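You operate a simulated robot arm through the tools that you are given. There is no shell and no other tool.

The job below is to be done with a simulated robot arm. You get a single attempt, and the scene is never put back.

## Task
Bag the harness that the card names, fasten the toggle, tighten the strap.
Fine: the card marked HARNESS; the blue bag and its toggle lever, lid shut, orange pull at the white line.

The check looks at the end state, three seconds after you hand in, the way a careful person would. Anything else that was tipped, shoved, dropped, spilled or broken makes it a failure. Lids that push on must go on centred and level and be pressed home; caps that screw on are set level and turned clockwise until they are tight.

## Robot
A 6-joint arm with a two-finger gripper, fixed in place. Base frame: the origin is at the foot of the arm, x ahead of it, y to its left, z up. Units: m, degrees, N and s.
Its first joint turns from -166.0 to 166.0 degrees. Payload 2.45 kg.
The TCP is the grasp point between the finger pads, 0.02 m short of the fingertips. In the tool frame z runs along the fingers and y along their closing line. Largest opening 0.14 m; the body of the gripper starts 0.168 m behind the TCP.
Orientation is that of the tool frame in the base frame, as a unit quaternion [x, y, z, w]. With the fingers straight down and closing along the base's y, the tool's x points along the base's -x, its y along +y and its z along -z.

## Interface
- The arm moves only by the tool arm_command. Its argument "series" is a list of rows, each an object of numbers (a shift or turn left out is 0, a gripper value left out holds the last): "wx", "wy", "wz": the turn, a rotation vector about the tool's x, y, z in degrees; "x", "y", "z": the shift along the tool's x, y, z in m; "jaw": the gripper command, from -1 (fully open) to 1 (shut), values between in proportion. In form: [{"wx": .., "wy": .., "wz": .., "x": .., "y": .., "z": .., "jaw": ..}, ...]. A call has 1 to 20 rows; each row shifts and turns the commanded pose from where the row before left it, along the tool's axes as they then stand. A row lasts 0.2 s, in which the tool goes at most 0.05 m and 8.6 degrees; a call with a longer step from one row to the next is refused whole, and so is a gripper value outside its range. A pose out of reach is approached as far as the arm can. The call stops where the force on the tool passes 90 N (or 10 N more than at its start, if that is more) or the arm is blocked; 0.2 s more then pass. Each finger travels about 0.045 m/s and halts on what it meets, pressing with about 35 N; the grip force reading is that of the motor and also rises with nothing between the fingers. The clock runs only during rows and for 0.2 s after the last one: add rows that do not move to give the fingers time. The reply holds the time, the measured pose of the TCP, the force on the tool along the base axes, the opening and the grip force, in the units named above and with some noise, with the torque about the TCP (base axes, N m) and any sound that the robot's microphone picked up.
- Cameras (640 x 400 px; columns grow to the right, rows downward): "scene" is fixed at [0.0489, -0.5016, 1.3151]; the picture's right is [0.62, -0.78, 0.00], its down [-0.07, -0.06, -1.00] and it looks along [0.78, 0.62, -0.09] (base axes); focal length 258 px, centre (320, 200). "wrist" rides on the gripper at [0.078, 0.011, -0.209] in the tool frame; the picture's right is [-0.14, 0.99, 0.00], its down [-0.92, -0.13, -0.37] and it looks along [-0.36, -0.05, 0.93] (tool axes); focal length 280 px, centre (320, 200). There is no depth. A picture from a camera that has moved, and an enlarged one, comes with that camera's place and axes in the base frame and with its lens.
- get_image(camera): a new picture of that camera. It takes no simulated time.
- enlarge(camera, box): a new picture of the part [left, top, right, bottom] of that camera's present view, enlarged. It takes no simulated time.
- job_done(): hands the job in; it is judged then, once.

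Places have to be worked out from the pictures, the camera data and where the tool is seen. Open the gripper and draw the arm clear of the work before you hand the job in, unless the task says otherwise.

The tools are called after "Emit:" by a JSON object that holds its "api" and its "payload". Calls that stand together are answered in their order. arm_command: Moves the arm, as the interface text tells. Its arguments: {"type":"object","properties":{"series":{"type":"array","items":{"type":"object","properties":{"wx":{"type":"number"},"wy":{"type":"number"},"wz":{"type":"number"},"x":{"type":"number"},"y":{"type":"number"},"z":{"type":"number"},"jaw":{"type":"number"}}}}},"required":["series"]} The other tools are called the same way: get_image (camera) takes a picture; enlarge (camera, box) takes an enlarged picture of a part of a camera's view; job_done () hands the job in.

At the start:

```text
time: 0.0
position: [0.5635, 0.0546, 1.49]
tcp_rot: [0.0, 1.0, 0.0, 0.001]
contact_force: [0.7, -0.2, 0.6]
ft_torque: [0.03, -0.02, 0.03]
gripper_width: 0.1401
grip_force: 0.1
```

scene: 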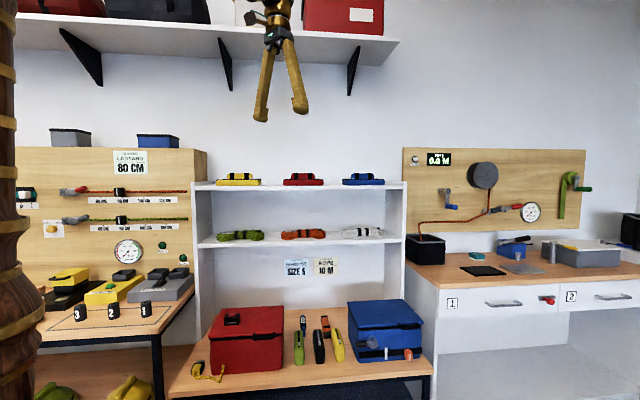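
wrist: 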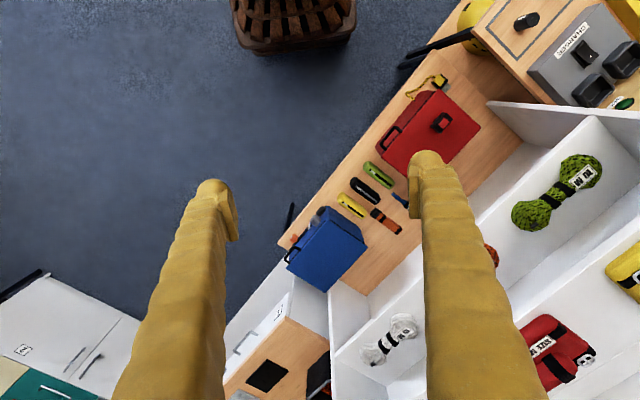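

I'll start by looking closely at the scene: the cards, the harnesses on the shelf and the blue bag.

Emit:
{"api": "enlarge", "payload": {"camera": "scene", "box": [190, 160, 410, 290]}}

Emit:
{"api": "enlarge", "payload": {"camera": "scene", "box": [180, 280, 440, 400]}}

Emit:
{"api": "enlarge", "payload": {"camera": "scene", "box": [260, 240, 360, 290]}}

Emit:
{"api": "enlarge", "payload": {"camera": "scene", "box": [0, 140, 210, 340]}}

Emit:
{"api": "enlarge", "payload": {"camera": "scene", "box": [390, 140, 640, 320]}}

```text
2.91 times, centred on (300, 225) of scene
camera zoom: at [0.0489, -0.5016, 1.3151], right [0.62, -0.78, 0.0], down [-0.07, -0.06, -1.0], along [0.78, 0.62, -0.09], focal length 751 px, centre (378, 127)
```

zoom: 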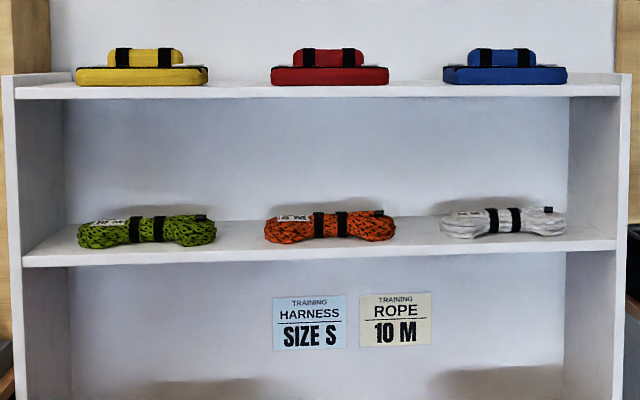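

```text
2.46 times, centred on (310, 340) of scene
camera zoom: at [0.0489, -0.5016, 1.3151], right [0.62, -0.78, 0.0], down [-0.07, -0.06, -1.0], along [0.78, 0.62, -0.09], focal length 636 px, centre (345, -145)
```

zoom: 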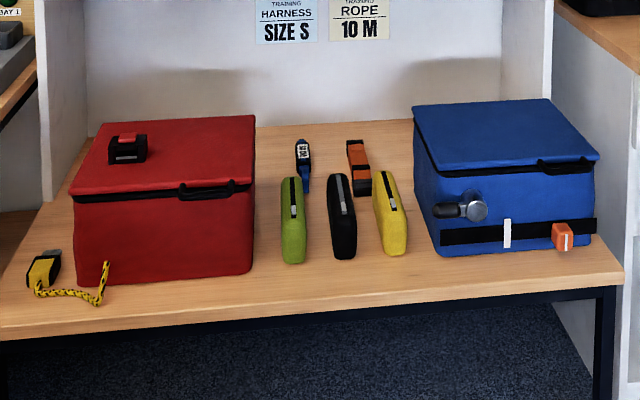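

```text
6.40 times, centred on (310, 265) of scene
camera zoom: at [0.0489, -0.5016, 1.3151], right [0.62, -0.78, 0.0], down [-0.07, -0.06, -1.0], along [0.78, 0.62, -0.09], focal length 1653 px, centre (384, -216)
```

zoom: 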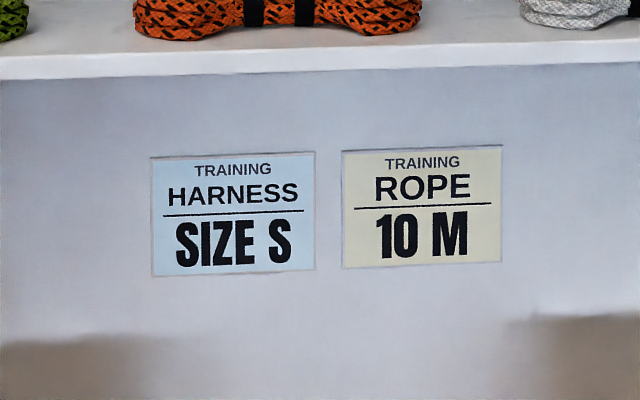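

```text
2.00 times, centred on (105, 240) of scene
camera zoom: at [0.0489, -0.5016, 1.3151], right [0.62, -0.78, 0.0], down [-0.07, -0.06, -1.0], along [0.78, 0.62, -0.09], focal length 516 px, centre (750, 120)
```

zoom: 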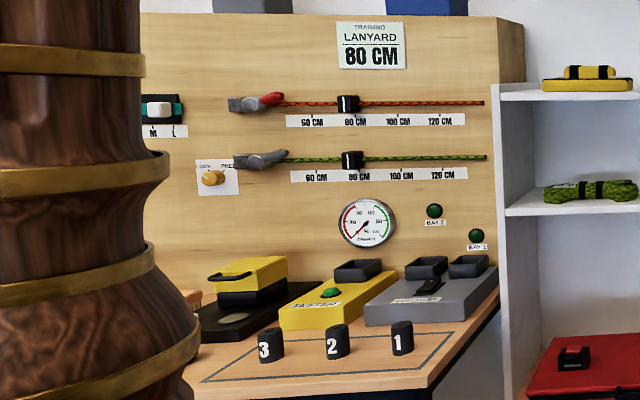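

```text
2.22 times, centred on (515, 230) of scene
camera zoom: at [0.0489, -0.5016, 1.3151], right [0.62, -0.78, 0.0], down [-0.07, -0.06, -1.0], along [0.78, 0.62, -0.09], focal length 574 px, centre (-113, 133)
```

zoom: 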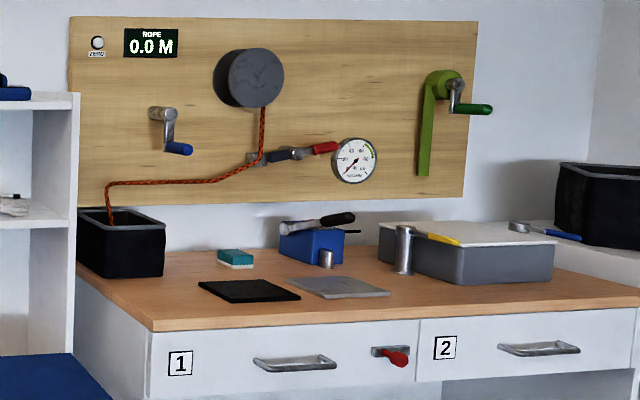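

The card reads HARNESS SIZE S. The three folded harnesses on the top shelf should carry size labels on top, so I'll enlarge the wrist view.

Emit:
{"api": "enlarge", "payload": {"camera": "wrist", "box": [500, 240, 640, 400]}}

Emit:
{"api": "enlarge", "payload": {"camera": "wrist", "box": [260, 60, 500, 310]}}

Emit:
{"api": "enlarge", "payload": {"camera": "scene", "box": [345, 290, 435, 370]}}

Emit:
{"api": "enlarge", "payload": {"camera": "scene", "box": [205, 165, 395, 195]}}

```text
2.50 times, centred on (570, 320) of wrist
camera zoom: at [0.4855, 0.0651, 1.6988], right [0.14, 0.99, 0.0], down [0.92, -0.13, 0.37], along [0.37, -0.05, -0.93], focal length 701 px, centre (-305, -100)
```

zoom: 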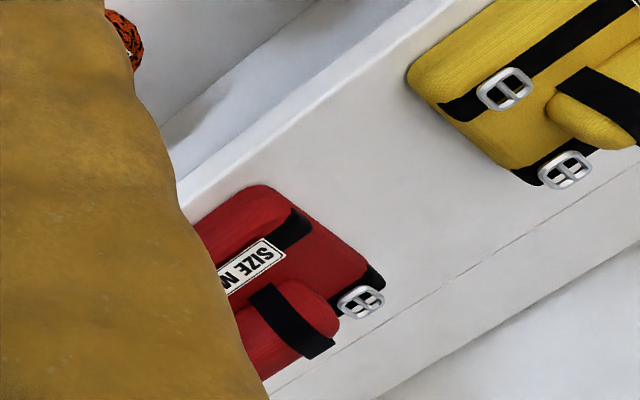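

```text
1.60 times, centred on (380, 185) of wrist
camera zoom: at [0.4855, 0.0651, 1.6988], right [0.14, 0.99, 0.0], down [0.92, -0.13, 0.37], along [0.37, -0.05, -0.93], focal length 449 px, centre (224, 224)
```

zoom: 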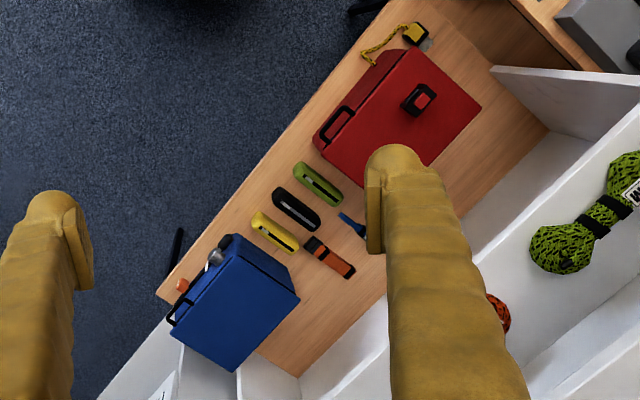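

```text
5.00 times, centred on (390, 330) of scene
camera zoom: at [0.0489, -0.5016, 1.3151], right [0.62, -0.78, 0.0], down [-0.07, -0.06, -1.0], along [0.78, 0.62, -0.09], focal length 1291 px, centre (-30, -450)
```

zoom: 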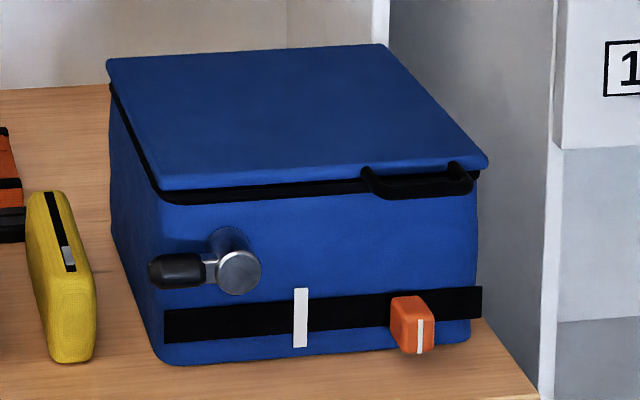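

```text
3.37 times, centred on (300, 180) of scene
camera zoom: at [0.0489, -0.5016, 1.3151], right [0.62, -0.78, 0.0], down [-0.07, -0.06, -1.0], along [0.78, 0.62, -0.09], focal length 870 px, centre (387, 267)
```

zoom: 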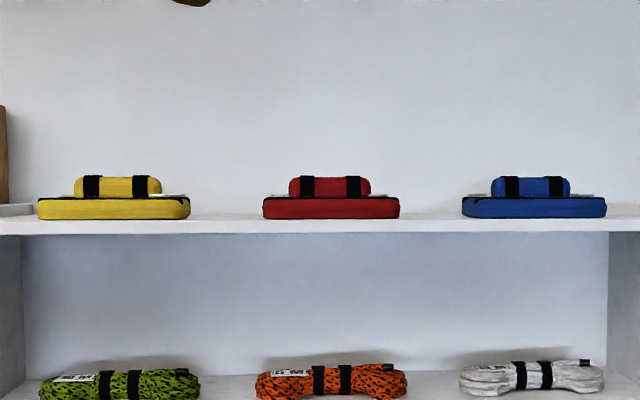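

The red harness is labelled SIZE M, so S is either yellow or blue. I'll turn the wrist about 38.5° so the camera faces the shelf squarely, then look again.

Emit:
{"api": "arm_command", "payload": {"series": [{"wz": -7.7}, {"wz": -7.7}, {"wz": -7.7}, {"wz": -7.7}, {"wz": -7.7}, {}]}}

Emit:
{"api": "get_image", "payload": {"camera": "wrist"}}

Emit:
{"api": "get_image", "payload": {"camera": "scene"}}

```text
time: 1.4
position: [0.5635, 0.0555, 1.491]
tcp_rot: [-0.33, 0.944, 0.001, 0.001]
contact_force: [0.6, -0.5, 0.0]
ft_torque: [0.04, 0.0, 0.03]
gripper_width: 0.1399
grip_force: 0.1
```

```text
taken
camera wrist: at [0.4962, 0.014, 1.6985], right [-0.51, 0.86, 0.0], down [0.8, 0.47, 0.37], along [0.32, 0.19, -0.93], focal length 280 px, centre (320, 200)
```

wrist: 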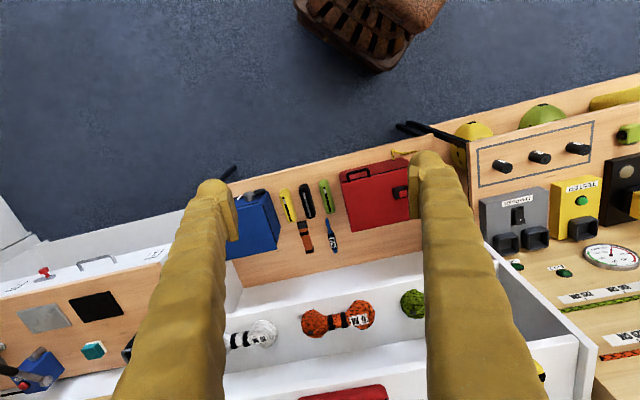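

```text
taken
```

scene: 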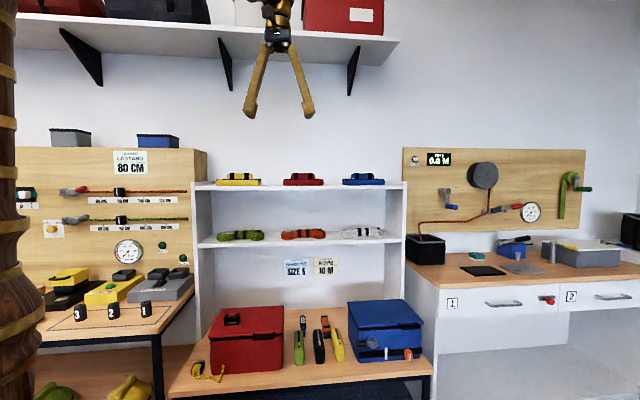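

The arm responds as expected. I'll tilt the tool about 40° so the camera looks forward along the shelf and I can read the labels on the harnesses.

Emit:
{"api": "arm_command", "payload": {"series": [{"wy": -8}, {"wy": -8}, {"wy": -8}, {"wy": -8}, {"wy": -8}, {}]}}

Emit:
{"api": "get_image", "payload": {"camera": "wrist"}}

```text
time: 2.8
position: [0.5635, 0.054, 1.4916]
tcp_rot: [-0.31, 0.887, 0.113, 0.324]
contact_force: [-0.3, -0.3, 0.8]
ft_torque: [-0.01, -0.03, -0.03]
gripper_width: 0.1398
grip_force: 0.2
```

```text
taken
camera wrist: at [0.405, -0.0585, 1.5994], right [-0.53, 0.84, 0.09], down [0.44, 0.19, 0.88], along [0.72, 0.51, -0.47], focal length 280 px, centre (320, 200)
```

wrist: 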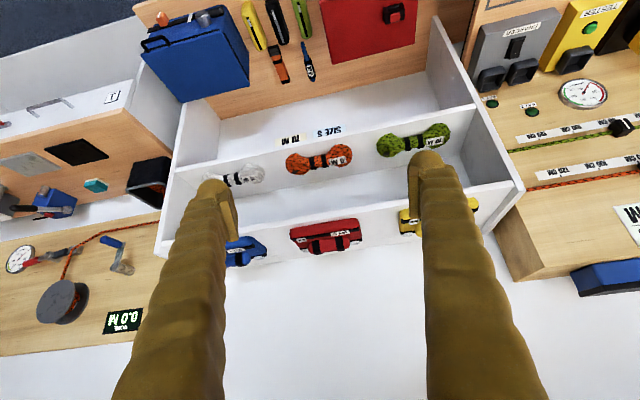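

Now I'll enlarge the blue and yellow harness areas; the fingers partly hide them.

Emit:
{"api": "enlarge", "payload": {"camera": "wrist", "box": [180, 200, 500, 290]}}

Emit:
{"api": "enlarge", "payload": {"camera": "wrist", "box": [120, 0, 280, 110]}}

```text
2.00 times, centred on (340, 245) of wrist
camera zoom: at [0.405, -0.0585, 1.5994], right [-0.53, 0.84, 0.09], down [0.44, 0.19, 0.88], along [0.72, 0.51, -0.47], focal length 561 px, centre (280, 110)
```

zoom: 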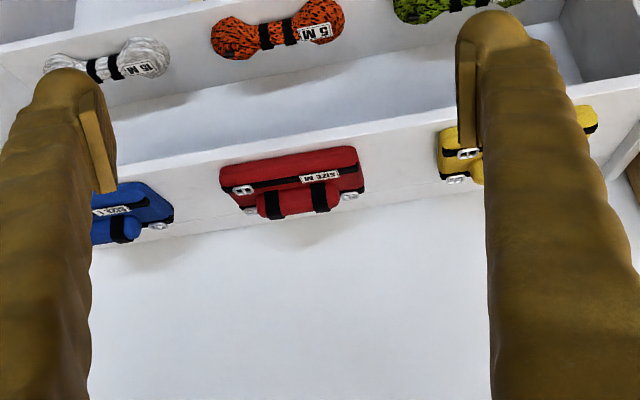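

```text
3.64 times, centred on (200, 55) of wrist
camera zoom: at [0.405, -0.0585, 1.5994], right [-0.53, 0.84, 0.09], down [0.44, 0.19, 0.88], along [0.72, 0.51, -0.47], focal length 1020 px, centre (756, 727)
```

zoom: 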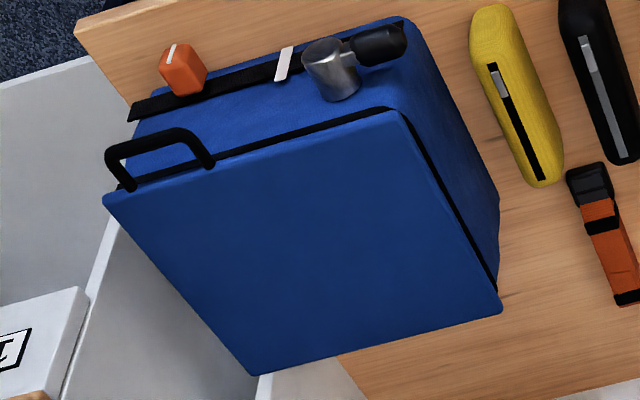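

Part of the blue harness' label shows (it looks like L). I'll shift the tool 0.12 m to its +y side to bring the yellow label between the fingers.

Emit:
{"api": "arm_command", "payload": {"series": [{"y": 0.04}, {"y": 0.04}, {"y": 0.04}, {}]}}

Emit:
{"api": "get_image", "payload": {"camera": "wrist"}}

Emit:
{"api": "enlarge", "payload": {"camera": "wrist", "box": [240, 170, 480, 290]}}

```text
time: 3.8
position: [0.4875, 0.1475, 1.4887]
tcp_rot: [-0.309, 0.887, 0.113, 0.324]
contact_force: [0.1, 0.2, 1.0]
ft_torque: [0.0, -0.02, 0.0]
gripper_width: 0.14
grip_force: 0.1
```

```text
taken
camera wrist: at [0.3299, 0.0353, 1.5974], right [-0.53, 0.84, 0.09], down [0.44, 0.19, 0.87], along [0.72, 0.51, -0.48], focal length 280 px, centre (320, 200)
```

wrist: 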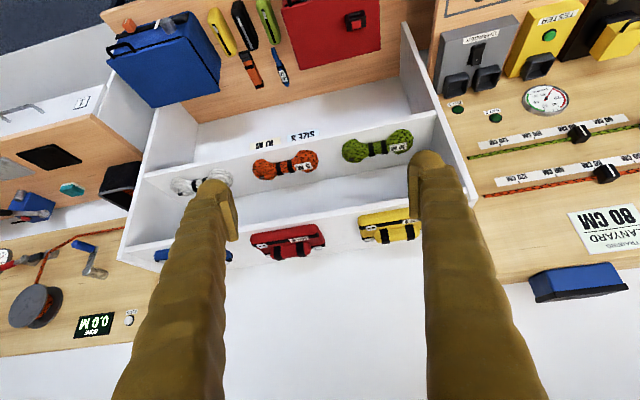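

```text
2.67 times, centred on (360, 230) of wrist
camera zoom: at [0.3299, 0.0353, 1.5974], right [-0.53, 0.84, 0.09], down [0.44, 0.19, 0.87], along [0.72, 0.51, -0.48], focal length 748 px, centre (213, 120)
```

zoom: 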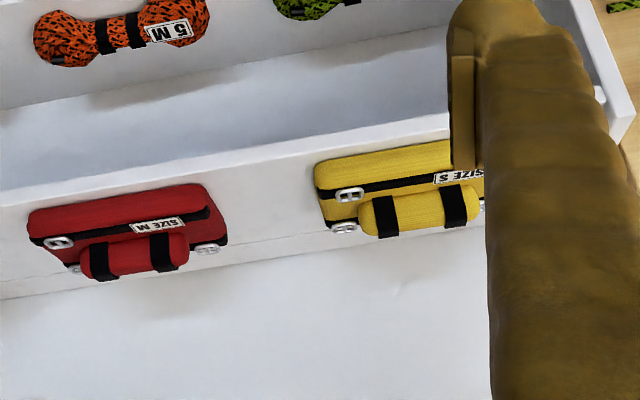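

The yellow one appears to read SIZE S; I'll enlarge that label to be sure.

Emit:
{"api": "enlarge", "payload": {"camera": "wrist", "box": [350, 205, 430, 255]}}

Emit:
{"api": "enlarge", "payload": {"camera": "wrist", "box": [100, 0, 240, 110]}}

```text
8.00 times, centred on (390, 230) of wrist
camera zoom: at [0.3299, 0.0353, 1.5974], right [-0.53, 0.84, 0.09], down [0.44, 0.19, 0.87], along [0.72, 0.51, -0.48], focal length 2243 px, centre (-240, -40)
```

zoom: 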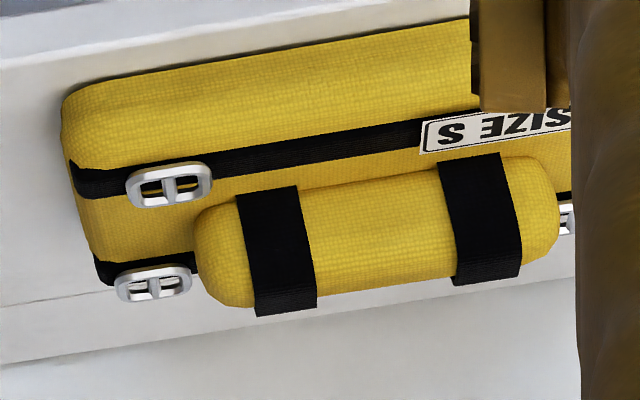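

```text
3.64 times, centred on (170, 55) of wrist
camera zoom: at [0.3299, 0.0353, 1.5974], right [-0.53, 0.84, 0.09], down [0.44, 0.19, 0.87], along [0.72, 0.51, -0.48], focal length 1020 px, centre (866, 727)
```

zoom: 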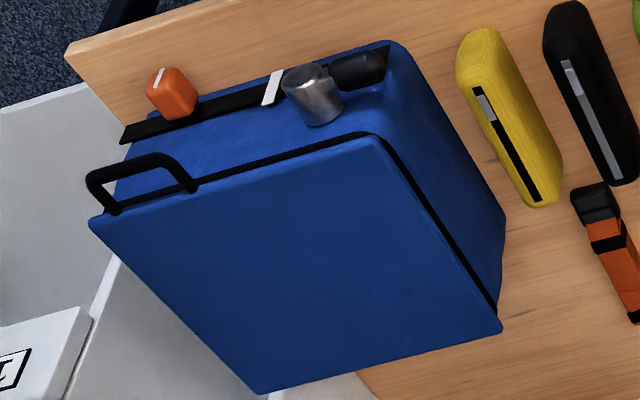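

Confirmed: yellow is SIZE S. Now I'll measure the yellow harness and its roll more accurately from the scene camera, plus the toggle and strap.

Emit:
{"api": "enlarge", "payload": {"camera": "scene", "box": [205, 160, 275, 200]}}

Emit:
{"api": "enlarge", "payload": {"camera": "scene", "box": [345, 325, 435, 375]}}

Emit:
{"api": "get_image", "payload": {"camera": "scene"}}

```text
9.14 times, centred on (240, 180) of scene
camera zoom: at [0.0489, -0.5016, 1.3151], right [0.62, -0.78, 0.0], down [-0.07, -0.06, -1.0], along [0.78, 0.62, -0.09], focal length 2361 px, centre (1051, 383)
```

zoom: 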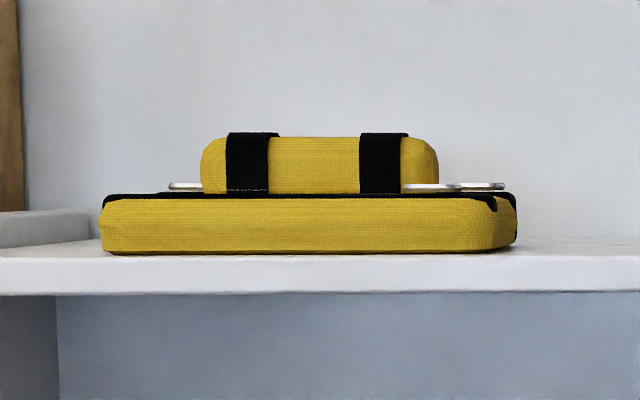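

```text
7.11 times, centred on (390, 350) of scene
camera zoom: at [0.0489, -0.5016, 1.3151], right [0.62, -0.78, 0.0], down [-0.07, -0.06, -1.0], along [0.78, 0.62, -0.09], focal length 1836 px, centre (-178, -867)
```

zoom: 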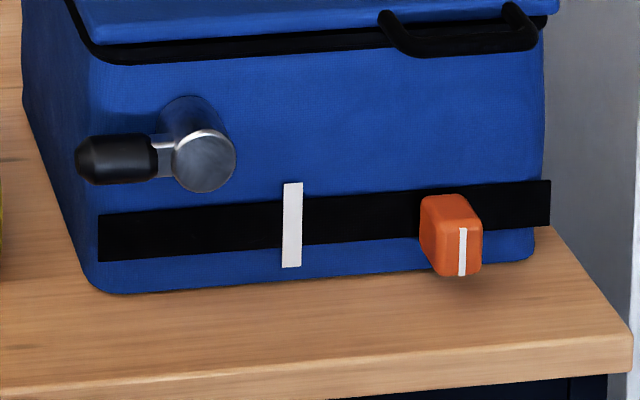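

```text
taken
```

scene: 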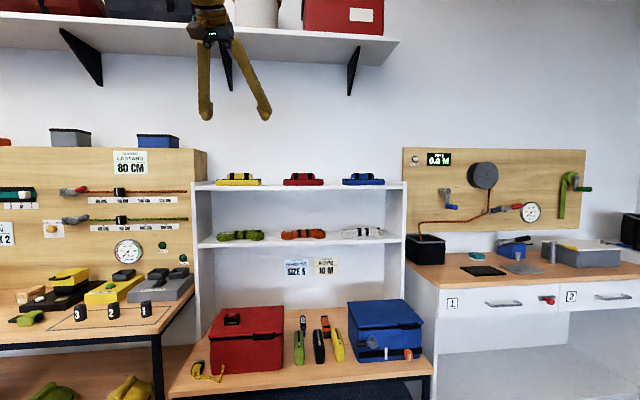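

Working it out, the wall and bench face about 45° azimuth; the bag's lid spans roughly x=0.97…1.34 m at z≈0.67 and the bench is at z≈0.505. I'll swing the tool across in free space to look at the bag up close and see whether the arm follows.

Emit:
{"api": "arm_command", "payload": {"series": [{"wx": -4.18, "wz": -4.98}, {"x": 0.01486, "y": -0.03625, "z": 0.02743}, {"x": 0.01486, "y": -0.03625, "z": 0.02743}, {"x": 0.01486, "y": -0.03625, "z": 0.02743}, {"x": 0.01486, "y": -0.03625, "z": 0.02743}, {"x": 0.01486, "y": -0.03625, "z": 0.02743}, {"x": 0.01486, "y": -0.03625, "z": 0.02743}, {"x": 0.01486, "y": -0.03625, "z": 0.02743}, {"x": 0.01486, "y": -0.03625, "z": 0.02743}, {"x": 0.01486, "y": -0.03625, "z": 0.02743}, {"x": 0.01486, "y": -0.03625, "z": 0.02743}, {"x": 0.01486, "y": -0.03625, "z": 0.02743}, {"x": 0.01486, "y": -0.03625, "z": 0.02743}, {}]}}

Emit:
{"api": "get_image", "payload": {"camera": "wrist"}}

Emit:
{"api": "get_image", "payload": {"camera": "scene"}}

```text
time: 6.8
position: [0.8483, -0.1046, 1.1243]
tcp_rot: [-0.36, 0.868, 0.131, 0.317]
contact_force: [0.6, 0.3, -0.3]
ft_torque: [0.01, -0.02, 0.02]
gripper_width: 0.1404
grip_force: 0.0
```

```text
taken
camera wrist: at [0.7037, -0.2348, 1.233], right [-0.63, 0.77, 0.09], down [0.42, 0.24, 0.88], along [0.66, 0.58, -0.48], focal length 280 px, centre (320, 200)
```

wrist: 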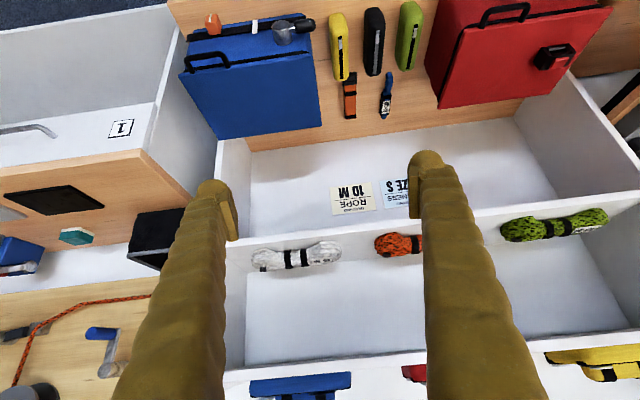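

```text
taken
```

scene: 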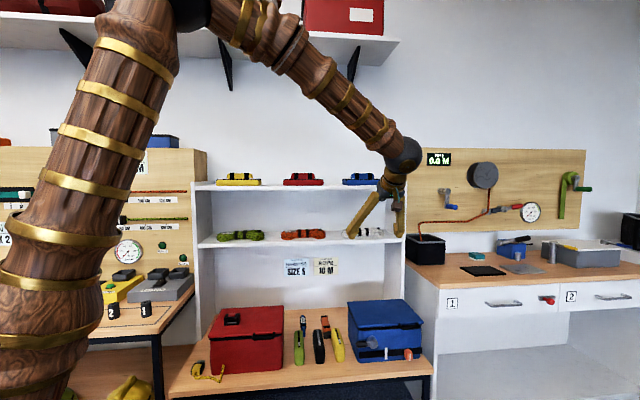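

The arm follows well. I'll drop lower and further right so that the wrist camera looks at the front of the blue bag.

Emit:
{"api": "arm_command", "payload": {"series": [{"x": 0.028, "y": -0.0209, "z": 0.0276}, {"x": 0.028, "y": -0.0209, "z": 0.0276}, {"x": 0.028, "y": -0.0209, "z": 0.0276}, {"x": 0.028, "y": -0.0209, "z": 0.0276}, {"x": 0.028, "y": -0.0209, "z": 0.0276}, {"x": 0.028, "y": -0.0209, "z": 0.0276}, {"x": 0.028, "y": -0.0209, "z": 0.0276}, {}]}}

Emit:
{"api": "get_image", "payload": {"camera": "wrist"}}

Emit:
{"api": "get_image", "payload": {"camera": "scene"}}

```text
time: 8.6
position: [0.9328, -0.2254, 0.8515]
tcp_rot: [-0.36, 0.868, 0.132, 0.317]
contact_force: [0.0, 0.3, -0.7]
ft_torque: [0.01, 0.01, 0.04]
gripper_width: 0.1398
grip_force: 0.1
```

```text
taken
camera wrist: at [0.7886, -0.3567, 0.9602], right [-0.63, 0.77, 0.09], down [0.42, 0.24, 0.87], along [0.66, 0.59, -0.48], focal length 280 px, centre (320, 200)
```

wrist: 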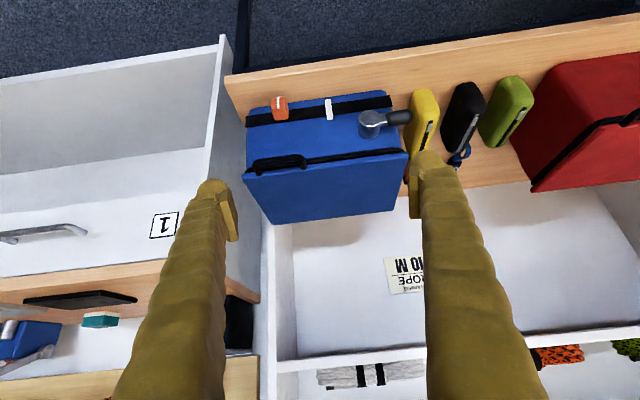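

```text
taken
```

scene: 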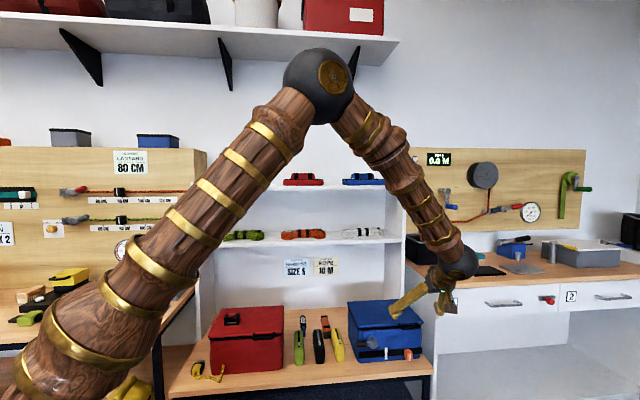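

Now a close look at the bag from here.

Emit:
{"api": "enlarge", "payload": {"camera": "wrist", "box": [225, 70, 425, 225]}}

Emit:
{"api": "enlarge", "payload": {"camera": "wrist", "box": [235, 80, 325, 180]}}

Emit:
{"api": "enlarge", "payload": {"camera": "wrist", "box": [310, 80, 420, 160]}}

```text
2.58 times, centred on (325, 148) of wrist
camera zoom: at [0.7886, -0.3567, 0.9602], right [-0.63, 0.77, 0.09], down [0.42, 0.24, 0.87], along [0.66, 0.59, -0.48], focal length 724 px, centre (307, 336)
```

zoom: 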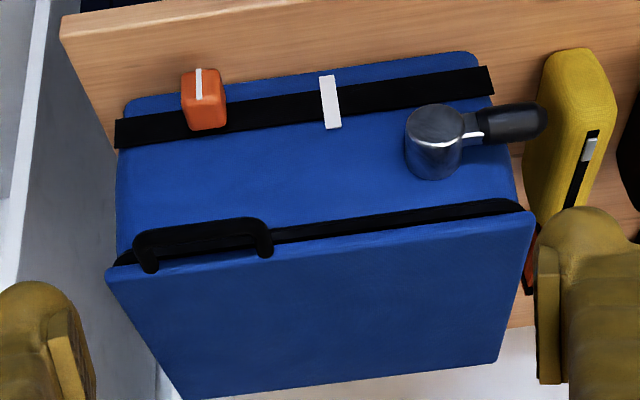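

```text
4.00 times, centred on (280, 130) of wrist
camera zoom: at [0.7886, -0.3567, 0.9602], right [-0.63, 0.77, 0.09], down [0.42, 0.24, 0.87], along [0.66, 0.59, -0.48], focal length 1122 px, centre (480, 480)
```

zoom: 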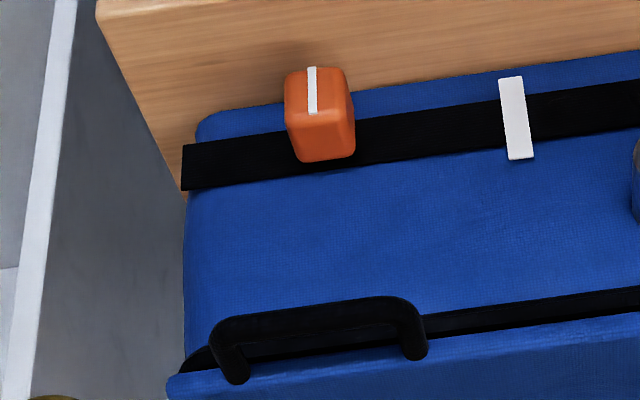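

```text
5.00 times, centred on (365, 120) of wrist
camera zoom: at [0.7886, -0.3567, 0.9602], right [-0.63, 0.77, 0.09], down [0.42, 0.24, 0.87], along [0.66, 0.59, -0.48], focal length 1402 px, centre (95, 600)
```

zoom: 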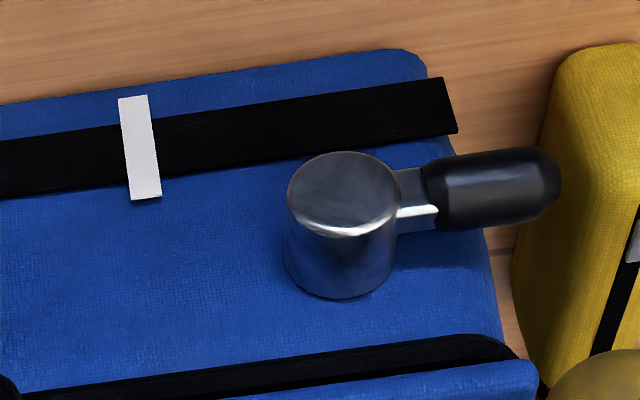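

The lid hinges at the back, with a black handle loop at its front right (p≈0.90, q≈0.69 in wall axes, z≈0.65). I'll rotate the tool so the fingers close vertically and point almost level toward the bag, then look again.

Emit:
{"api": "arm_command", "payload": {"series": [{"wz": 8.2}, {"wz": 8.2}, {"wz": 8.2}, {"wz": 8.2}, {"wz": 8.2}, {"wz": 8.2}, {"wz": 8.2}, {"wz": 8.2}, {"wz": 8.2}, {"wz": 8.2}, {"wz": 8.0}, {"wx": -7.5}, {"wx": -7.5}, {"wx": -7.5}, {"wx": -7.5}, {}]}}

Emit:
{"api": "get_image", "payload": {"camera": "wrist"}}

Emit:
{"api": "get_image", "payload": {"camera": "scene"}}

```text
time: 12.0
position: [0.9344, -0.2269, 0.8486]
tcp_rot: [0.314, 0.756, 0.531, 0.219]
contact_force: [0.4, -0.7, -0.4]
ft_torque: [-0.03, 0.0, -0.01]
gripper_width: 0.14
grip_force: 0.1
```

```text
taken
camera wrist: at [0.7434, -0.3089, 0.9303], right [0.33, 0.14, 0.93], down [0.38, -0.93, 0.01], along [0.86, 0.35, -0.36], focal length 280 px, centre (320, 200)
```

wrist: 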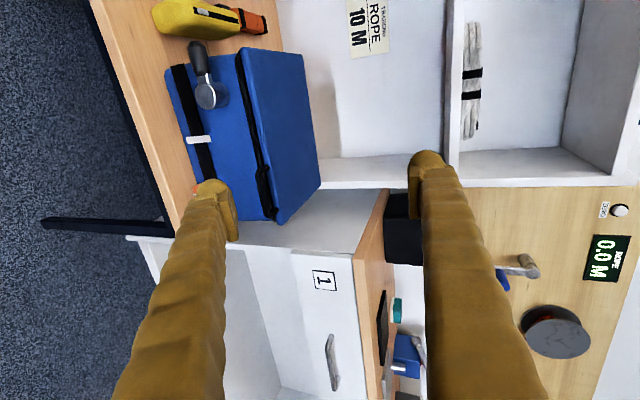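

```text
taken
```

scene: 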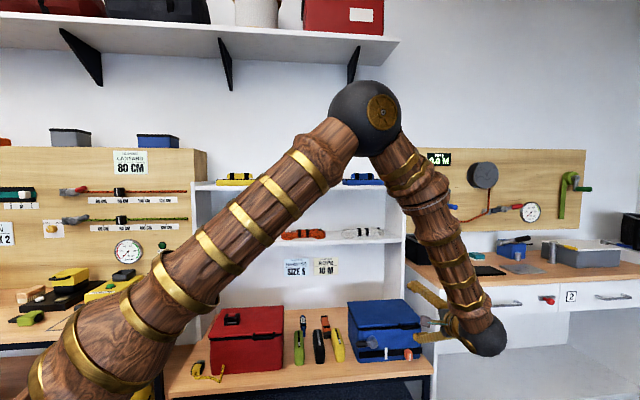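

The tool is now 70° forward with the fingers closing vertically. I'll part-close to about 6 cm and move to a spot roughly 9 cm short of the handle, then look.

Emit:
{"api": "arm_command", "payload": {"series": [{"jaw": 0.143}, {"x": -0.0158, "y": -0.0235, "z": 0.0324}, {"x": -0.0158, "y": -0.0235, "z": 0.0324}, {"x": -0.0158, "y": -0.0235, "z": 0.0324}, {"x": -0.0158, "y": -0.0235, "z": 0.0324}, {"x": -0.0158, "y": -0.0235, "z": 0.0324}, {}]}}

Emit:
{"api": "get_image", "payload": {"camera": "wrist"}}

Emit:
{"api": "enlarge", "payload": {"camera": "scene", "box": [330, 270, 500, 376]}}

```text
time: 13.6
position: [1.0714, -0.202, 0.6828]
tcp_rot: [0.313, 0.757, 0.53, 0.22]
contact_force: [0.0, 0.4, 0.3]
ft_torque: [0.02, 0.03, -0.02]
gripper_width: 0.06
grip_force: 0.0
```

```text
taken
camera wrist: at [0.8797, -0.2843, 0.7639], right [0.34, 0.14, 0.93], down [0.38, -0.93, 0.01], along [0.86, 0.35, -0.36], focal length 280 px, centre (320, 200)
```

wrist: 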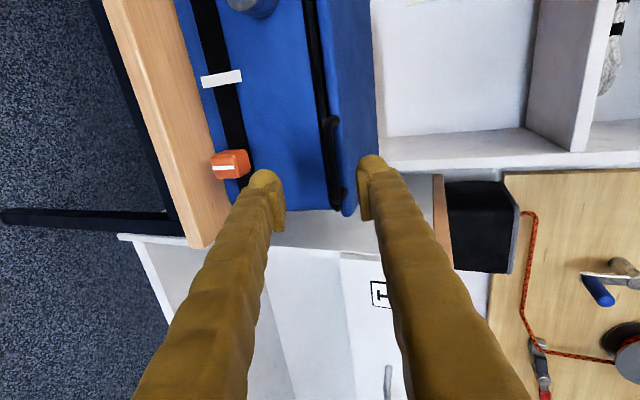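

```text
3.76 times, centred on (415, 323) of scene
camera zoom: at [0.0489, -0.5016, 1.3151], right [0.62, -0.78, 0.0], down [-0.07, -0.06, -1.0], along [0.78, 0.62, -0.09], focal length 972 px, centre (-38, -263)
```

zoom: 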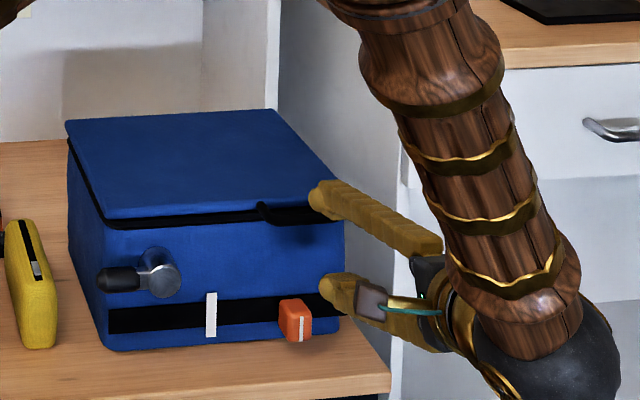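

The handle sits between the two fingertips, still a few cm beyond. I'll enlarge to see the handle's exact place relative to the fingers.

Emit:
{"api": "enlarge", "payload": {"camera": "wrist", "box": [240, 90, 400, 240]}}

Emit:
{"api": "enlarge", "payload": {"camera": "scene", "box": [385, 305, 445, 355]}}

```text
2.67 times, centred on (320, 165) of wrist
camera zoom: at [0.8797, -0.2843, 0.7639], right [0.34, 0.14, 0.93], down [0.38, -0.93, 0.01], along [0.86, 0.35, -0.36], focal length 748 px, centre (320, 293)
```

zoom: 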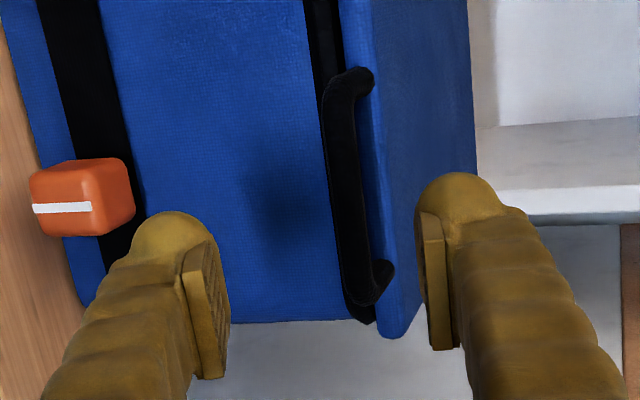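

```text
8.00 times, centred on (415, 330) of scene
camera zoom: at [0.0489, -0.5016, 1.3151], right [0.62, -0.78, 0.0], down [-0.07, -0.06, -1.0], along [0.78, 0.62, -0.09], focal length 2066 px, centre (-440, -840)
```

zoom: 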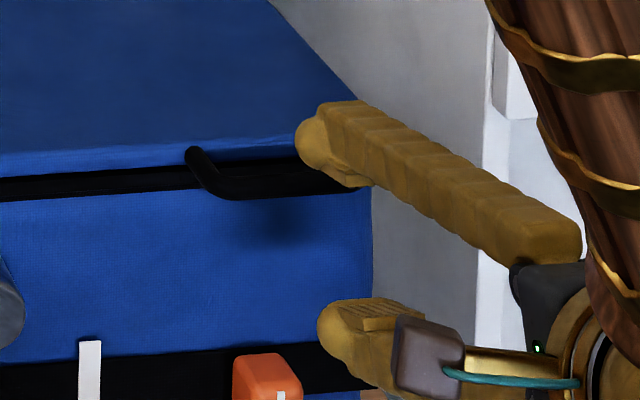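

The bar lies about 8.5 cm ahead, roughly 1 cm above the tool axis. I'll shift up 1 cm along the closing line and advance in steps, checking forces.

Emit:
{"api": "arm_command", "payload": {"series": [{"y": 0.01}, {"z": 0.025}, {"z": 0.025}, {"z": 0.01}, {"z": 0.01}, {}]}}

Emit:
{"api": "enlarge", "payload": {"camera": "wrist", "box": [240, 90, 400, 240]}}

Emit:
{"api": "enlarge", "payload": {"camera": "scene", "box": [375, 300, 445, 350]}}

```text
time: 15.0
position: [1.1185, -0.1558, 0.6693]
tcp_rot: [0.313, 0.757, 0.53, 0.22]
contact_force: [0.2, -0.3, -1.3]
ft_torque: [0.0, 0.04, 0.02]
gripper_width: 0.06
grip_force: 0.1
```

```text
2.67 times, centred on (320, 165) of wrist
camera zoom: at [0.9285, -0.2362, 0.7497], right [0.34, 0.14, 0.93], down [0.38, -0.93, 0.01], along [0.86, 0.35, -0.36], focal length 748 px, centre (320, 293)
```

zoom: 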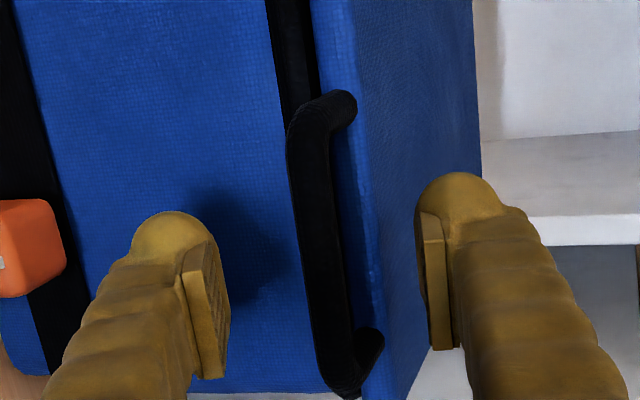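

```text
8.00 times, centred on (410, 325) of scene
camera zoom: at [0.0489, -0.5016, 1.3151], right [0.62, -0.78, 0.0], down [-0.07, -0.06, -1.0], along [0.78, 0.62, -0.09], focal length 2066 px, centre (-400, -800)
```

zoom: 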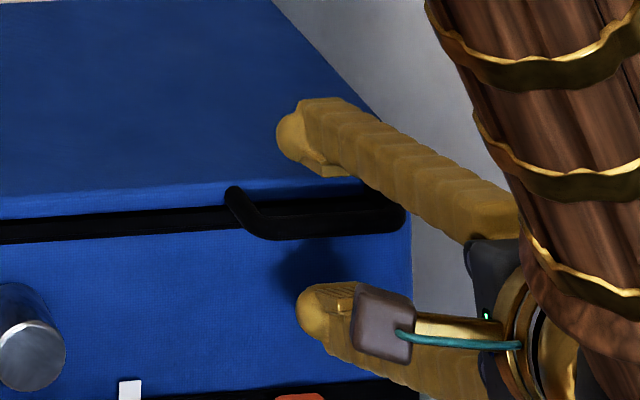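

The bar is now centred between the fingers about 1 cm past the TCP. I'll ease in 6 mm and close to a loose cage (~2.6 cm) around the bar.

Emit:
{"api": "arm_command", "payload": {"series": [{"z": 0.006}, {"jaw": 0.63}, {}, {}, {}]}}

Emit:
{"api": "enlarge", "payload": {"camera": "wrist", "box": [240, 90, 400, 240]}}

Emit:
{"api": "enlarge", "payload": {"camera": "scene", "box": [375, 300, 445, 350]}}

```text
time: 16.2
position: [1.1234, -0.1506, 0.6679]
tcp_rot: [0.314, 0.756, 0.531, 0.22]
contact_force: [1.2, 0.0, 5.2]
ft_torque: [0.08, -0.08, -0.03]
gripper_width: 0.029
grip_force: 2.5
```

```text
2.67 times, centred on (320, 165) of wrist
camera zoom: at [0.9317, -0.2317, 0.7483], right [0.34, 0.14, 0.93], down [0.38, -0.93, 0.01], along [0.86, 0.35, -0.36], focal length 748 px, centre (320, 293)
```

zoom: 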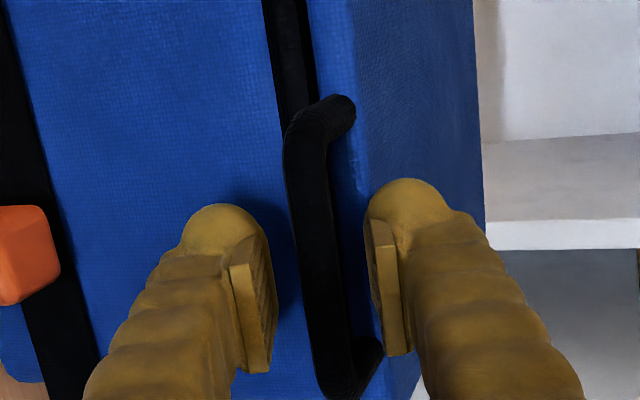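

```text
8.00 times, centred on (410, 325) of scene
camera zoom: at [0.0489, -0.5016, 1.3151], right [0.62, -0.78, 0.0], down [-0.07, -0.06, -1.0], along [0.78, 0.62, -0.09], focal length 2066 px, centre (-400, -800)
```

zoom: 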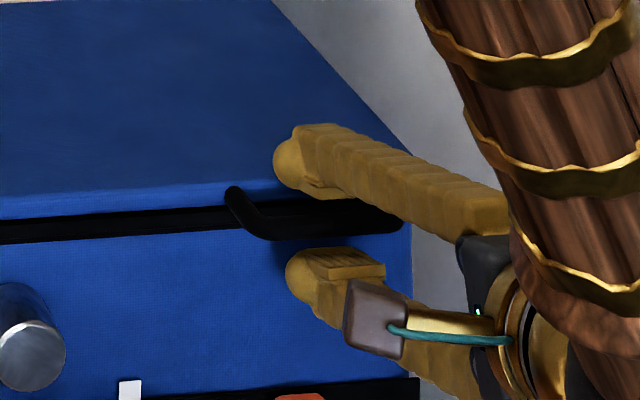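

The bar is caged, with the upper finger lightly touching (5 N). Now I'll lift along the lid's arc slowly for the first ~10°.

Emit:
{"api": "arm_command", "payload": {"series": [{"y": 0.013, "z": -0.003}, {"y": 0.013, "z": -0.0035}, {"y": 0.013, "z": -0.003}, {}]}}

Emit:
{"api": "get_image", "payload": {"camera": "wrist"}}

Emit:
{"api": "enlarge", "payload": {"camera": "scene", "box": [335, 280, 475, 370]}}

```text
time: 17.2
position: [1.1252, -0.1471, 0.7064]
tcp_rot: [0.312, 0.756, 0.532, 0.22]
contact_force: [0.1, -0.8, -1.3]
ft_torque: [0.01, -0.04, 0.05]
gripper_width: 0.0265
grip_force: 0.2
```

```text
taken
camera wrist: at [0.9347, -0.2283, 0.7871], right [0.34, 0.14, 0.93], down [0.38, -0.93, 0.01], along [0.86, 0.35, -0.36], focal length 280 px, centre (320, 200)
```

wrist: 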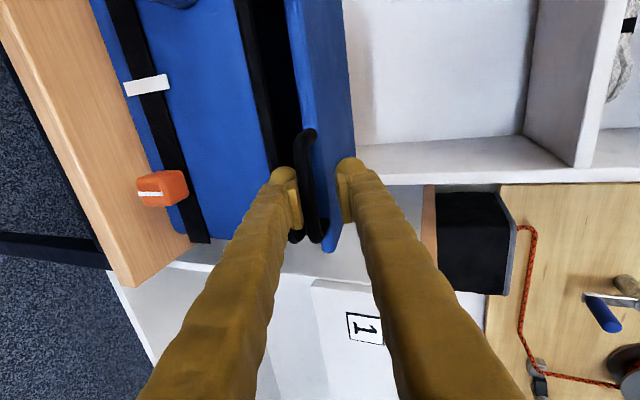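

```text
4.44 times, centred on (405, 325) of scene
camera zoom: at [0.0489, -0.5016, 1.3151], right [0.62, -0.78, 0.0], down [-0.07, -0.06, -1.0], along [0.78, 0.62, -0.09], focal length 1148 px, centre (-58, -356)
```

zoom: 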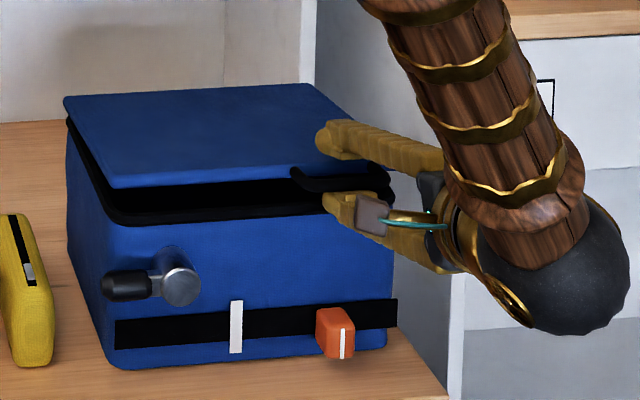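

The lid is lifting freely. I'll carry on along the arc to about 40°.

Emit:
{"api": "arm_command", "payload": {"series": [{"y": 0.02, "z": -0.002}, {"y": 0.02, "z": -0.0015}, {"y": 0.02, "z": 0.0015}, {"y": 0.02, "z": 0.002}, {"y": 0.0195, "z": 0.005}, {"y": 0.0195, "z": 0.0055}, {}]}}

Emit:
{"api": "get_image", "payload": {"camera": "wrist"}}

Emit:
{"api": "enlarge", "payload": {"camera": "scene", "box": [335, 250, 475, 370]}}

```text
time: 18.8
position: [1.1608, -0.1105, 0.817]
tcp_rot: [0.314, 0.756, 0.53, 0.22]
contact_force: [-0.2, 0.1, -0.9]
ft_torque: [-0.02, 0.02, 0.02]
gripper_width: 0.0259
grip_force: 0.1
```

```text
taken
camera wrist: at [0.9701, -0.1925, 0.8972], right [0.34, 0.14, 0.93], down [0.38, -0.93, 0.01], along [0.86, 0.35, -0.36], focal length 280 px, centre (320, 200)
```

wrist: 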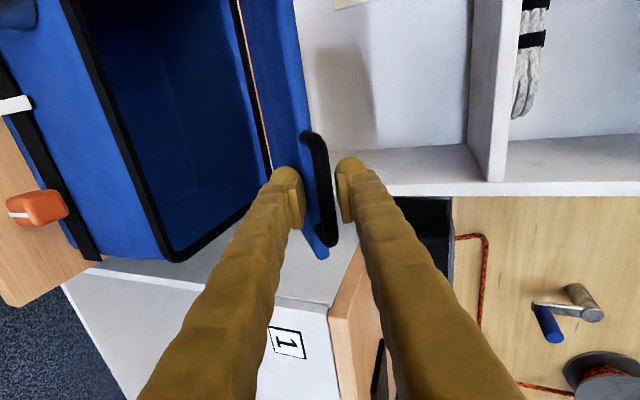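

```text
3.33 times, centred on (405, 310) of scene
camera zoom: at [0.0489, -0.5016, 1.3151], right [0.62, -0.78, 0.0], down [-0.07, -0.06, -1.0], along [0.78, 0.62, -0.09], focal length 861 px, centre (37, -167)
```

zoom: 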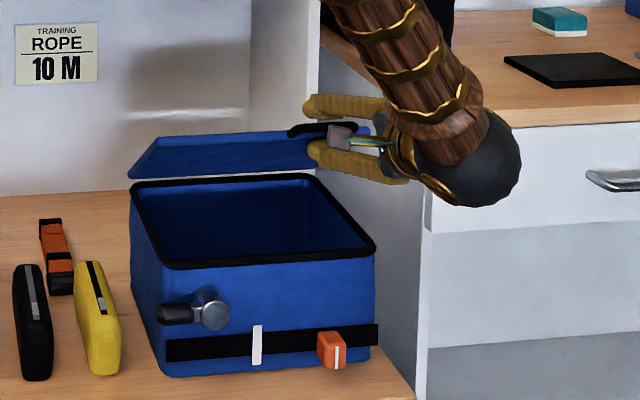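

It follows well; the bag interior is visible. I'll loosen the cage to about 5 cm and carry on raising the lid toward vertical.

Emit:
{"api": "arm_command", "payload": {"series": [{"y": 0.0184, "z": 0.0085, "jaw": 0.3}, {"y": 0.0184, "z": 0.0085}, {"y": 0.0166, "z": 0.0116}, {"y": 0.0166, "z": 0.0116}, {"y": 0.0143, "z": 0.0143}, {"y": 0.0143, "z": 0.0143}, {}]}}

Emit:
{"api": "get_image", "payload": {"camera": "wrist"}}

Emit:
{"api": "enlarge", "payload": {"camera": "scene", "box": [335, 250, 475, 370]}}

```text
time: 20.4
position: [1.231, -0.0433, 0.8868]
tcp_rot: [0.314, 0.756, 0.531, 0.219]
contact_force: [-8.3, -3.9, 11.4]
ft_torque: [-0.6, 0.7, -0.01]
gripper_width: 0.0507
grip_force: 27.3
```

```text
taken
camera wrist: at [1.0394, -0.1238, 0.9663], right [0.33, 0.14, 0.93], down [0.38, -0.93, 0.01], along [0.86, 0.35, -0.36], focal length 280 px, centre (320, 200)
```

wrist: 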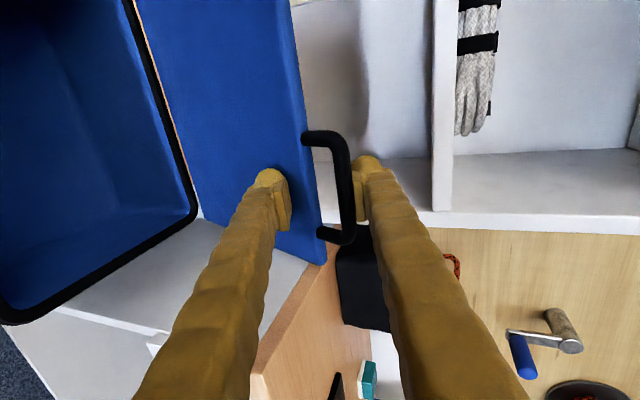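

```text
3.33 times, centred on (405, 310) of scene
camera zoom: at [0.0489, -0.5016, 1.3151], right [0.62, -0.78, 0.0], down [-0.07, -0.06, -1.0], along [0.78, 0.62, -0.09], focal length 861 px, centre (37, -167)
```

zoom: 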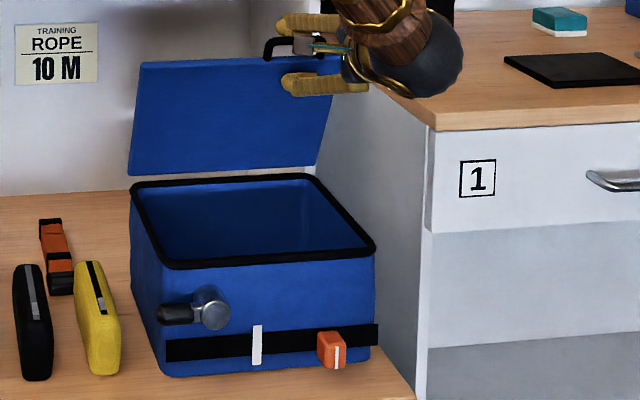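

The lid is at about 70° and the fingers are spread between handle and lid underside. I'll open wider to relieve that, keeping the lower finger behind the lid.

Emit:
{"api": "arm_command", "payload": {"series": [{"jaw": -0.1}, {}, {}]}}

Emit:
{"api": "get_image", "payload": {"camera": "wrist"}}

Emit:
{"api": "enlarge", "payload": {"camera": "scene", "box": [335, 250, 475, 370]}}

```text
time: 21.2
position: [1.23, -0.0416, 0.8841]
tcp_rot: [0.313, 0.756, 0.531, 0.22]
contact_force: [-0.2, 0.3, -0.2]
ft_torque: [-0.03, 0.0, 0.02]
gripper_width: 0.0767
grip_force: 0.1
```

```text
taken
camera wrist: at [1.0394, -0.1236, 0.9652], right [0.34, 0.14, 0.93], down [0.38, -0.93, 0.01], along [0.86, 0.35, -0.36], focal length 280 px, centre (320, 200)
```

wrist: 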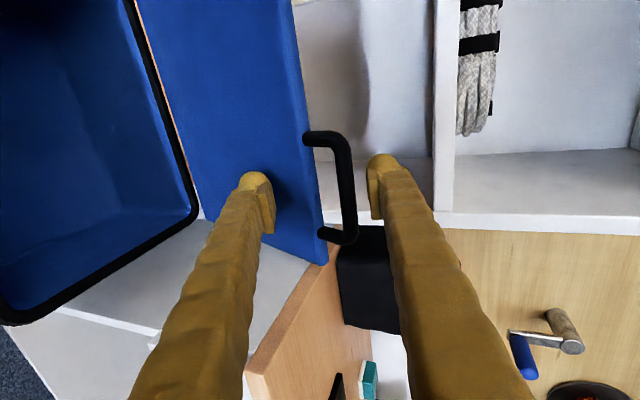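

```text
3.33 times, centred on (405, 310) of scene
camera zoom: at [0.0489, -0.5016, 1.3151], right [0.62, -0.78, 0.0], down [-0.07, -0.06, -1.0], along [0.78, 0.62, -0.09], focal length 861 px, centre (37, -167)
```

zoom: 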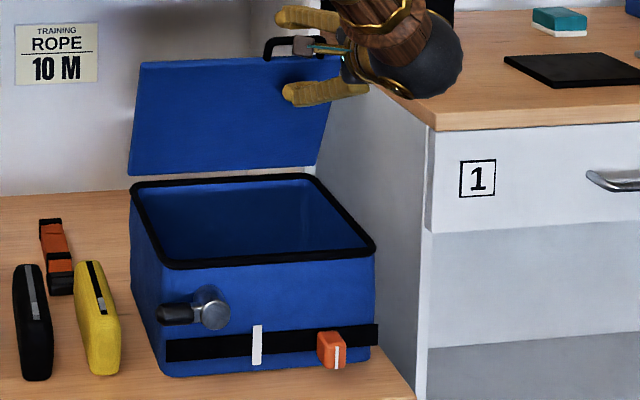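

The lid stays put by itself. Now I'll push it back past vertical with the lower finger, moving straight toward the wall.

Emit:
{"api": "arm_command", "payload": {"series": [{"y": 0.0075, "z": 0.0207}, {"y": 0.0075, "z": 0.0207}, {"y": 0.0075, "z": 0.0207}, {"y": 0.0075, "z": 0.0207}, {"y": 0.005, "z": 0.0138}, {}]}}

Emit:
{"api": "get_image", "payload": {"camera": "wrist"}}

Emit:
{"api": "enlarge", "payload": {"camera": "scene", "box": [335, 250, 475, 370]}}

```text
time: 22.4
position: [1.2991, 0.0243, 0.8962]
tcp_rot: [0.31, 0.756, 0.532, 0.223]
contact_force: [-25.5, -1.6, 20.3]
ft_torque: [-2.39, 3.65, -0.39]
gripper_width: 0.0835
grip_force: 44.8
stopped in row 5: the force on the tool passed its limit at 126 N (the readings are from after the stop); the commanded pose is now the measured one
```

```text
taken
camera wrist: at [1.1072, -0.0571, 0.9745], right [0.33, 0.14, 0.93], down [0.38, -0.93, 0.01], along [0.87, 0.35, -0.36], focal length 280 px, centre (320, 200)
```

wrist: 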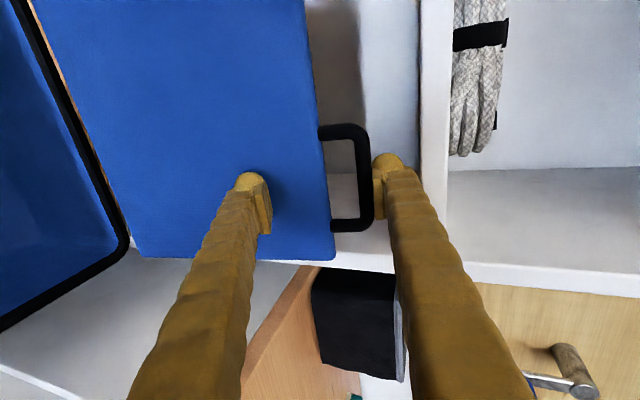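

```text
3.33 times, centred on (405, 310) of scene
camera zoom: at [0.0489, -0.5016, 1.3151], right [0.62, -0.78, 0.0], down [-0.07, -0.06, -1.0], along [0.78, 0.62, -0.09], focal length 861 px, centre (37, -167)
```

zoom: 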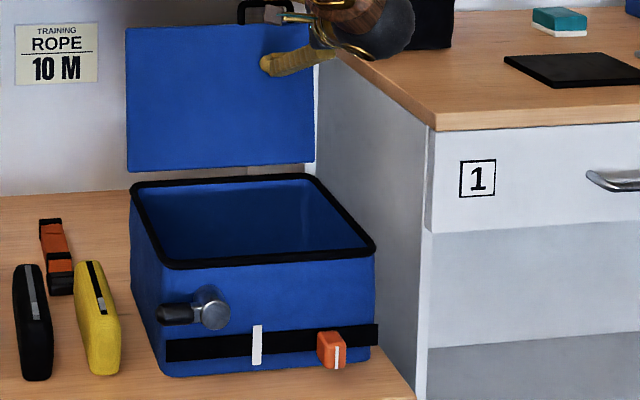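

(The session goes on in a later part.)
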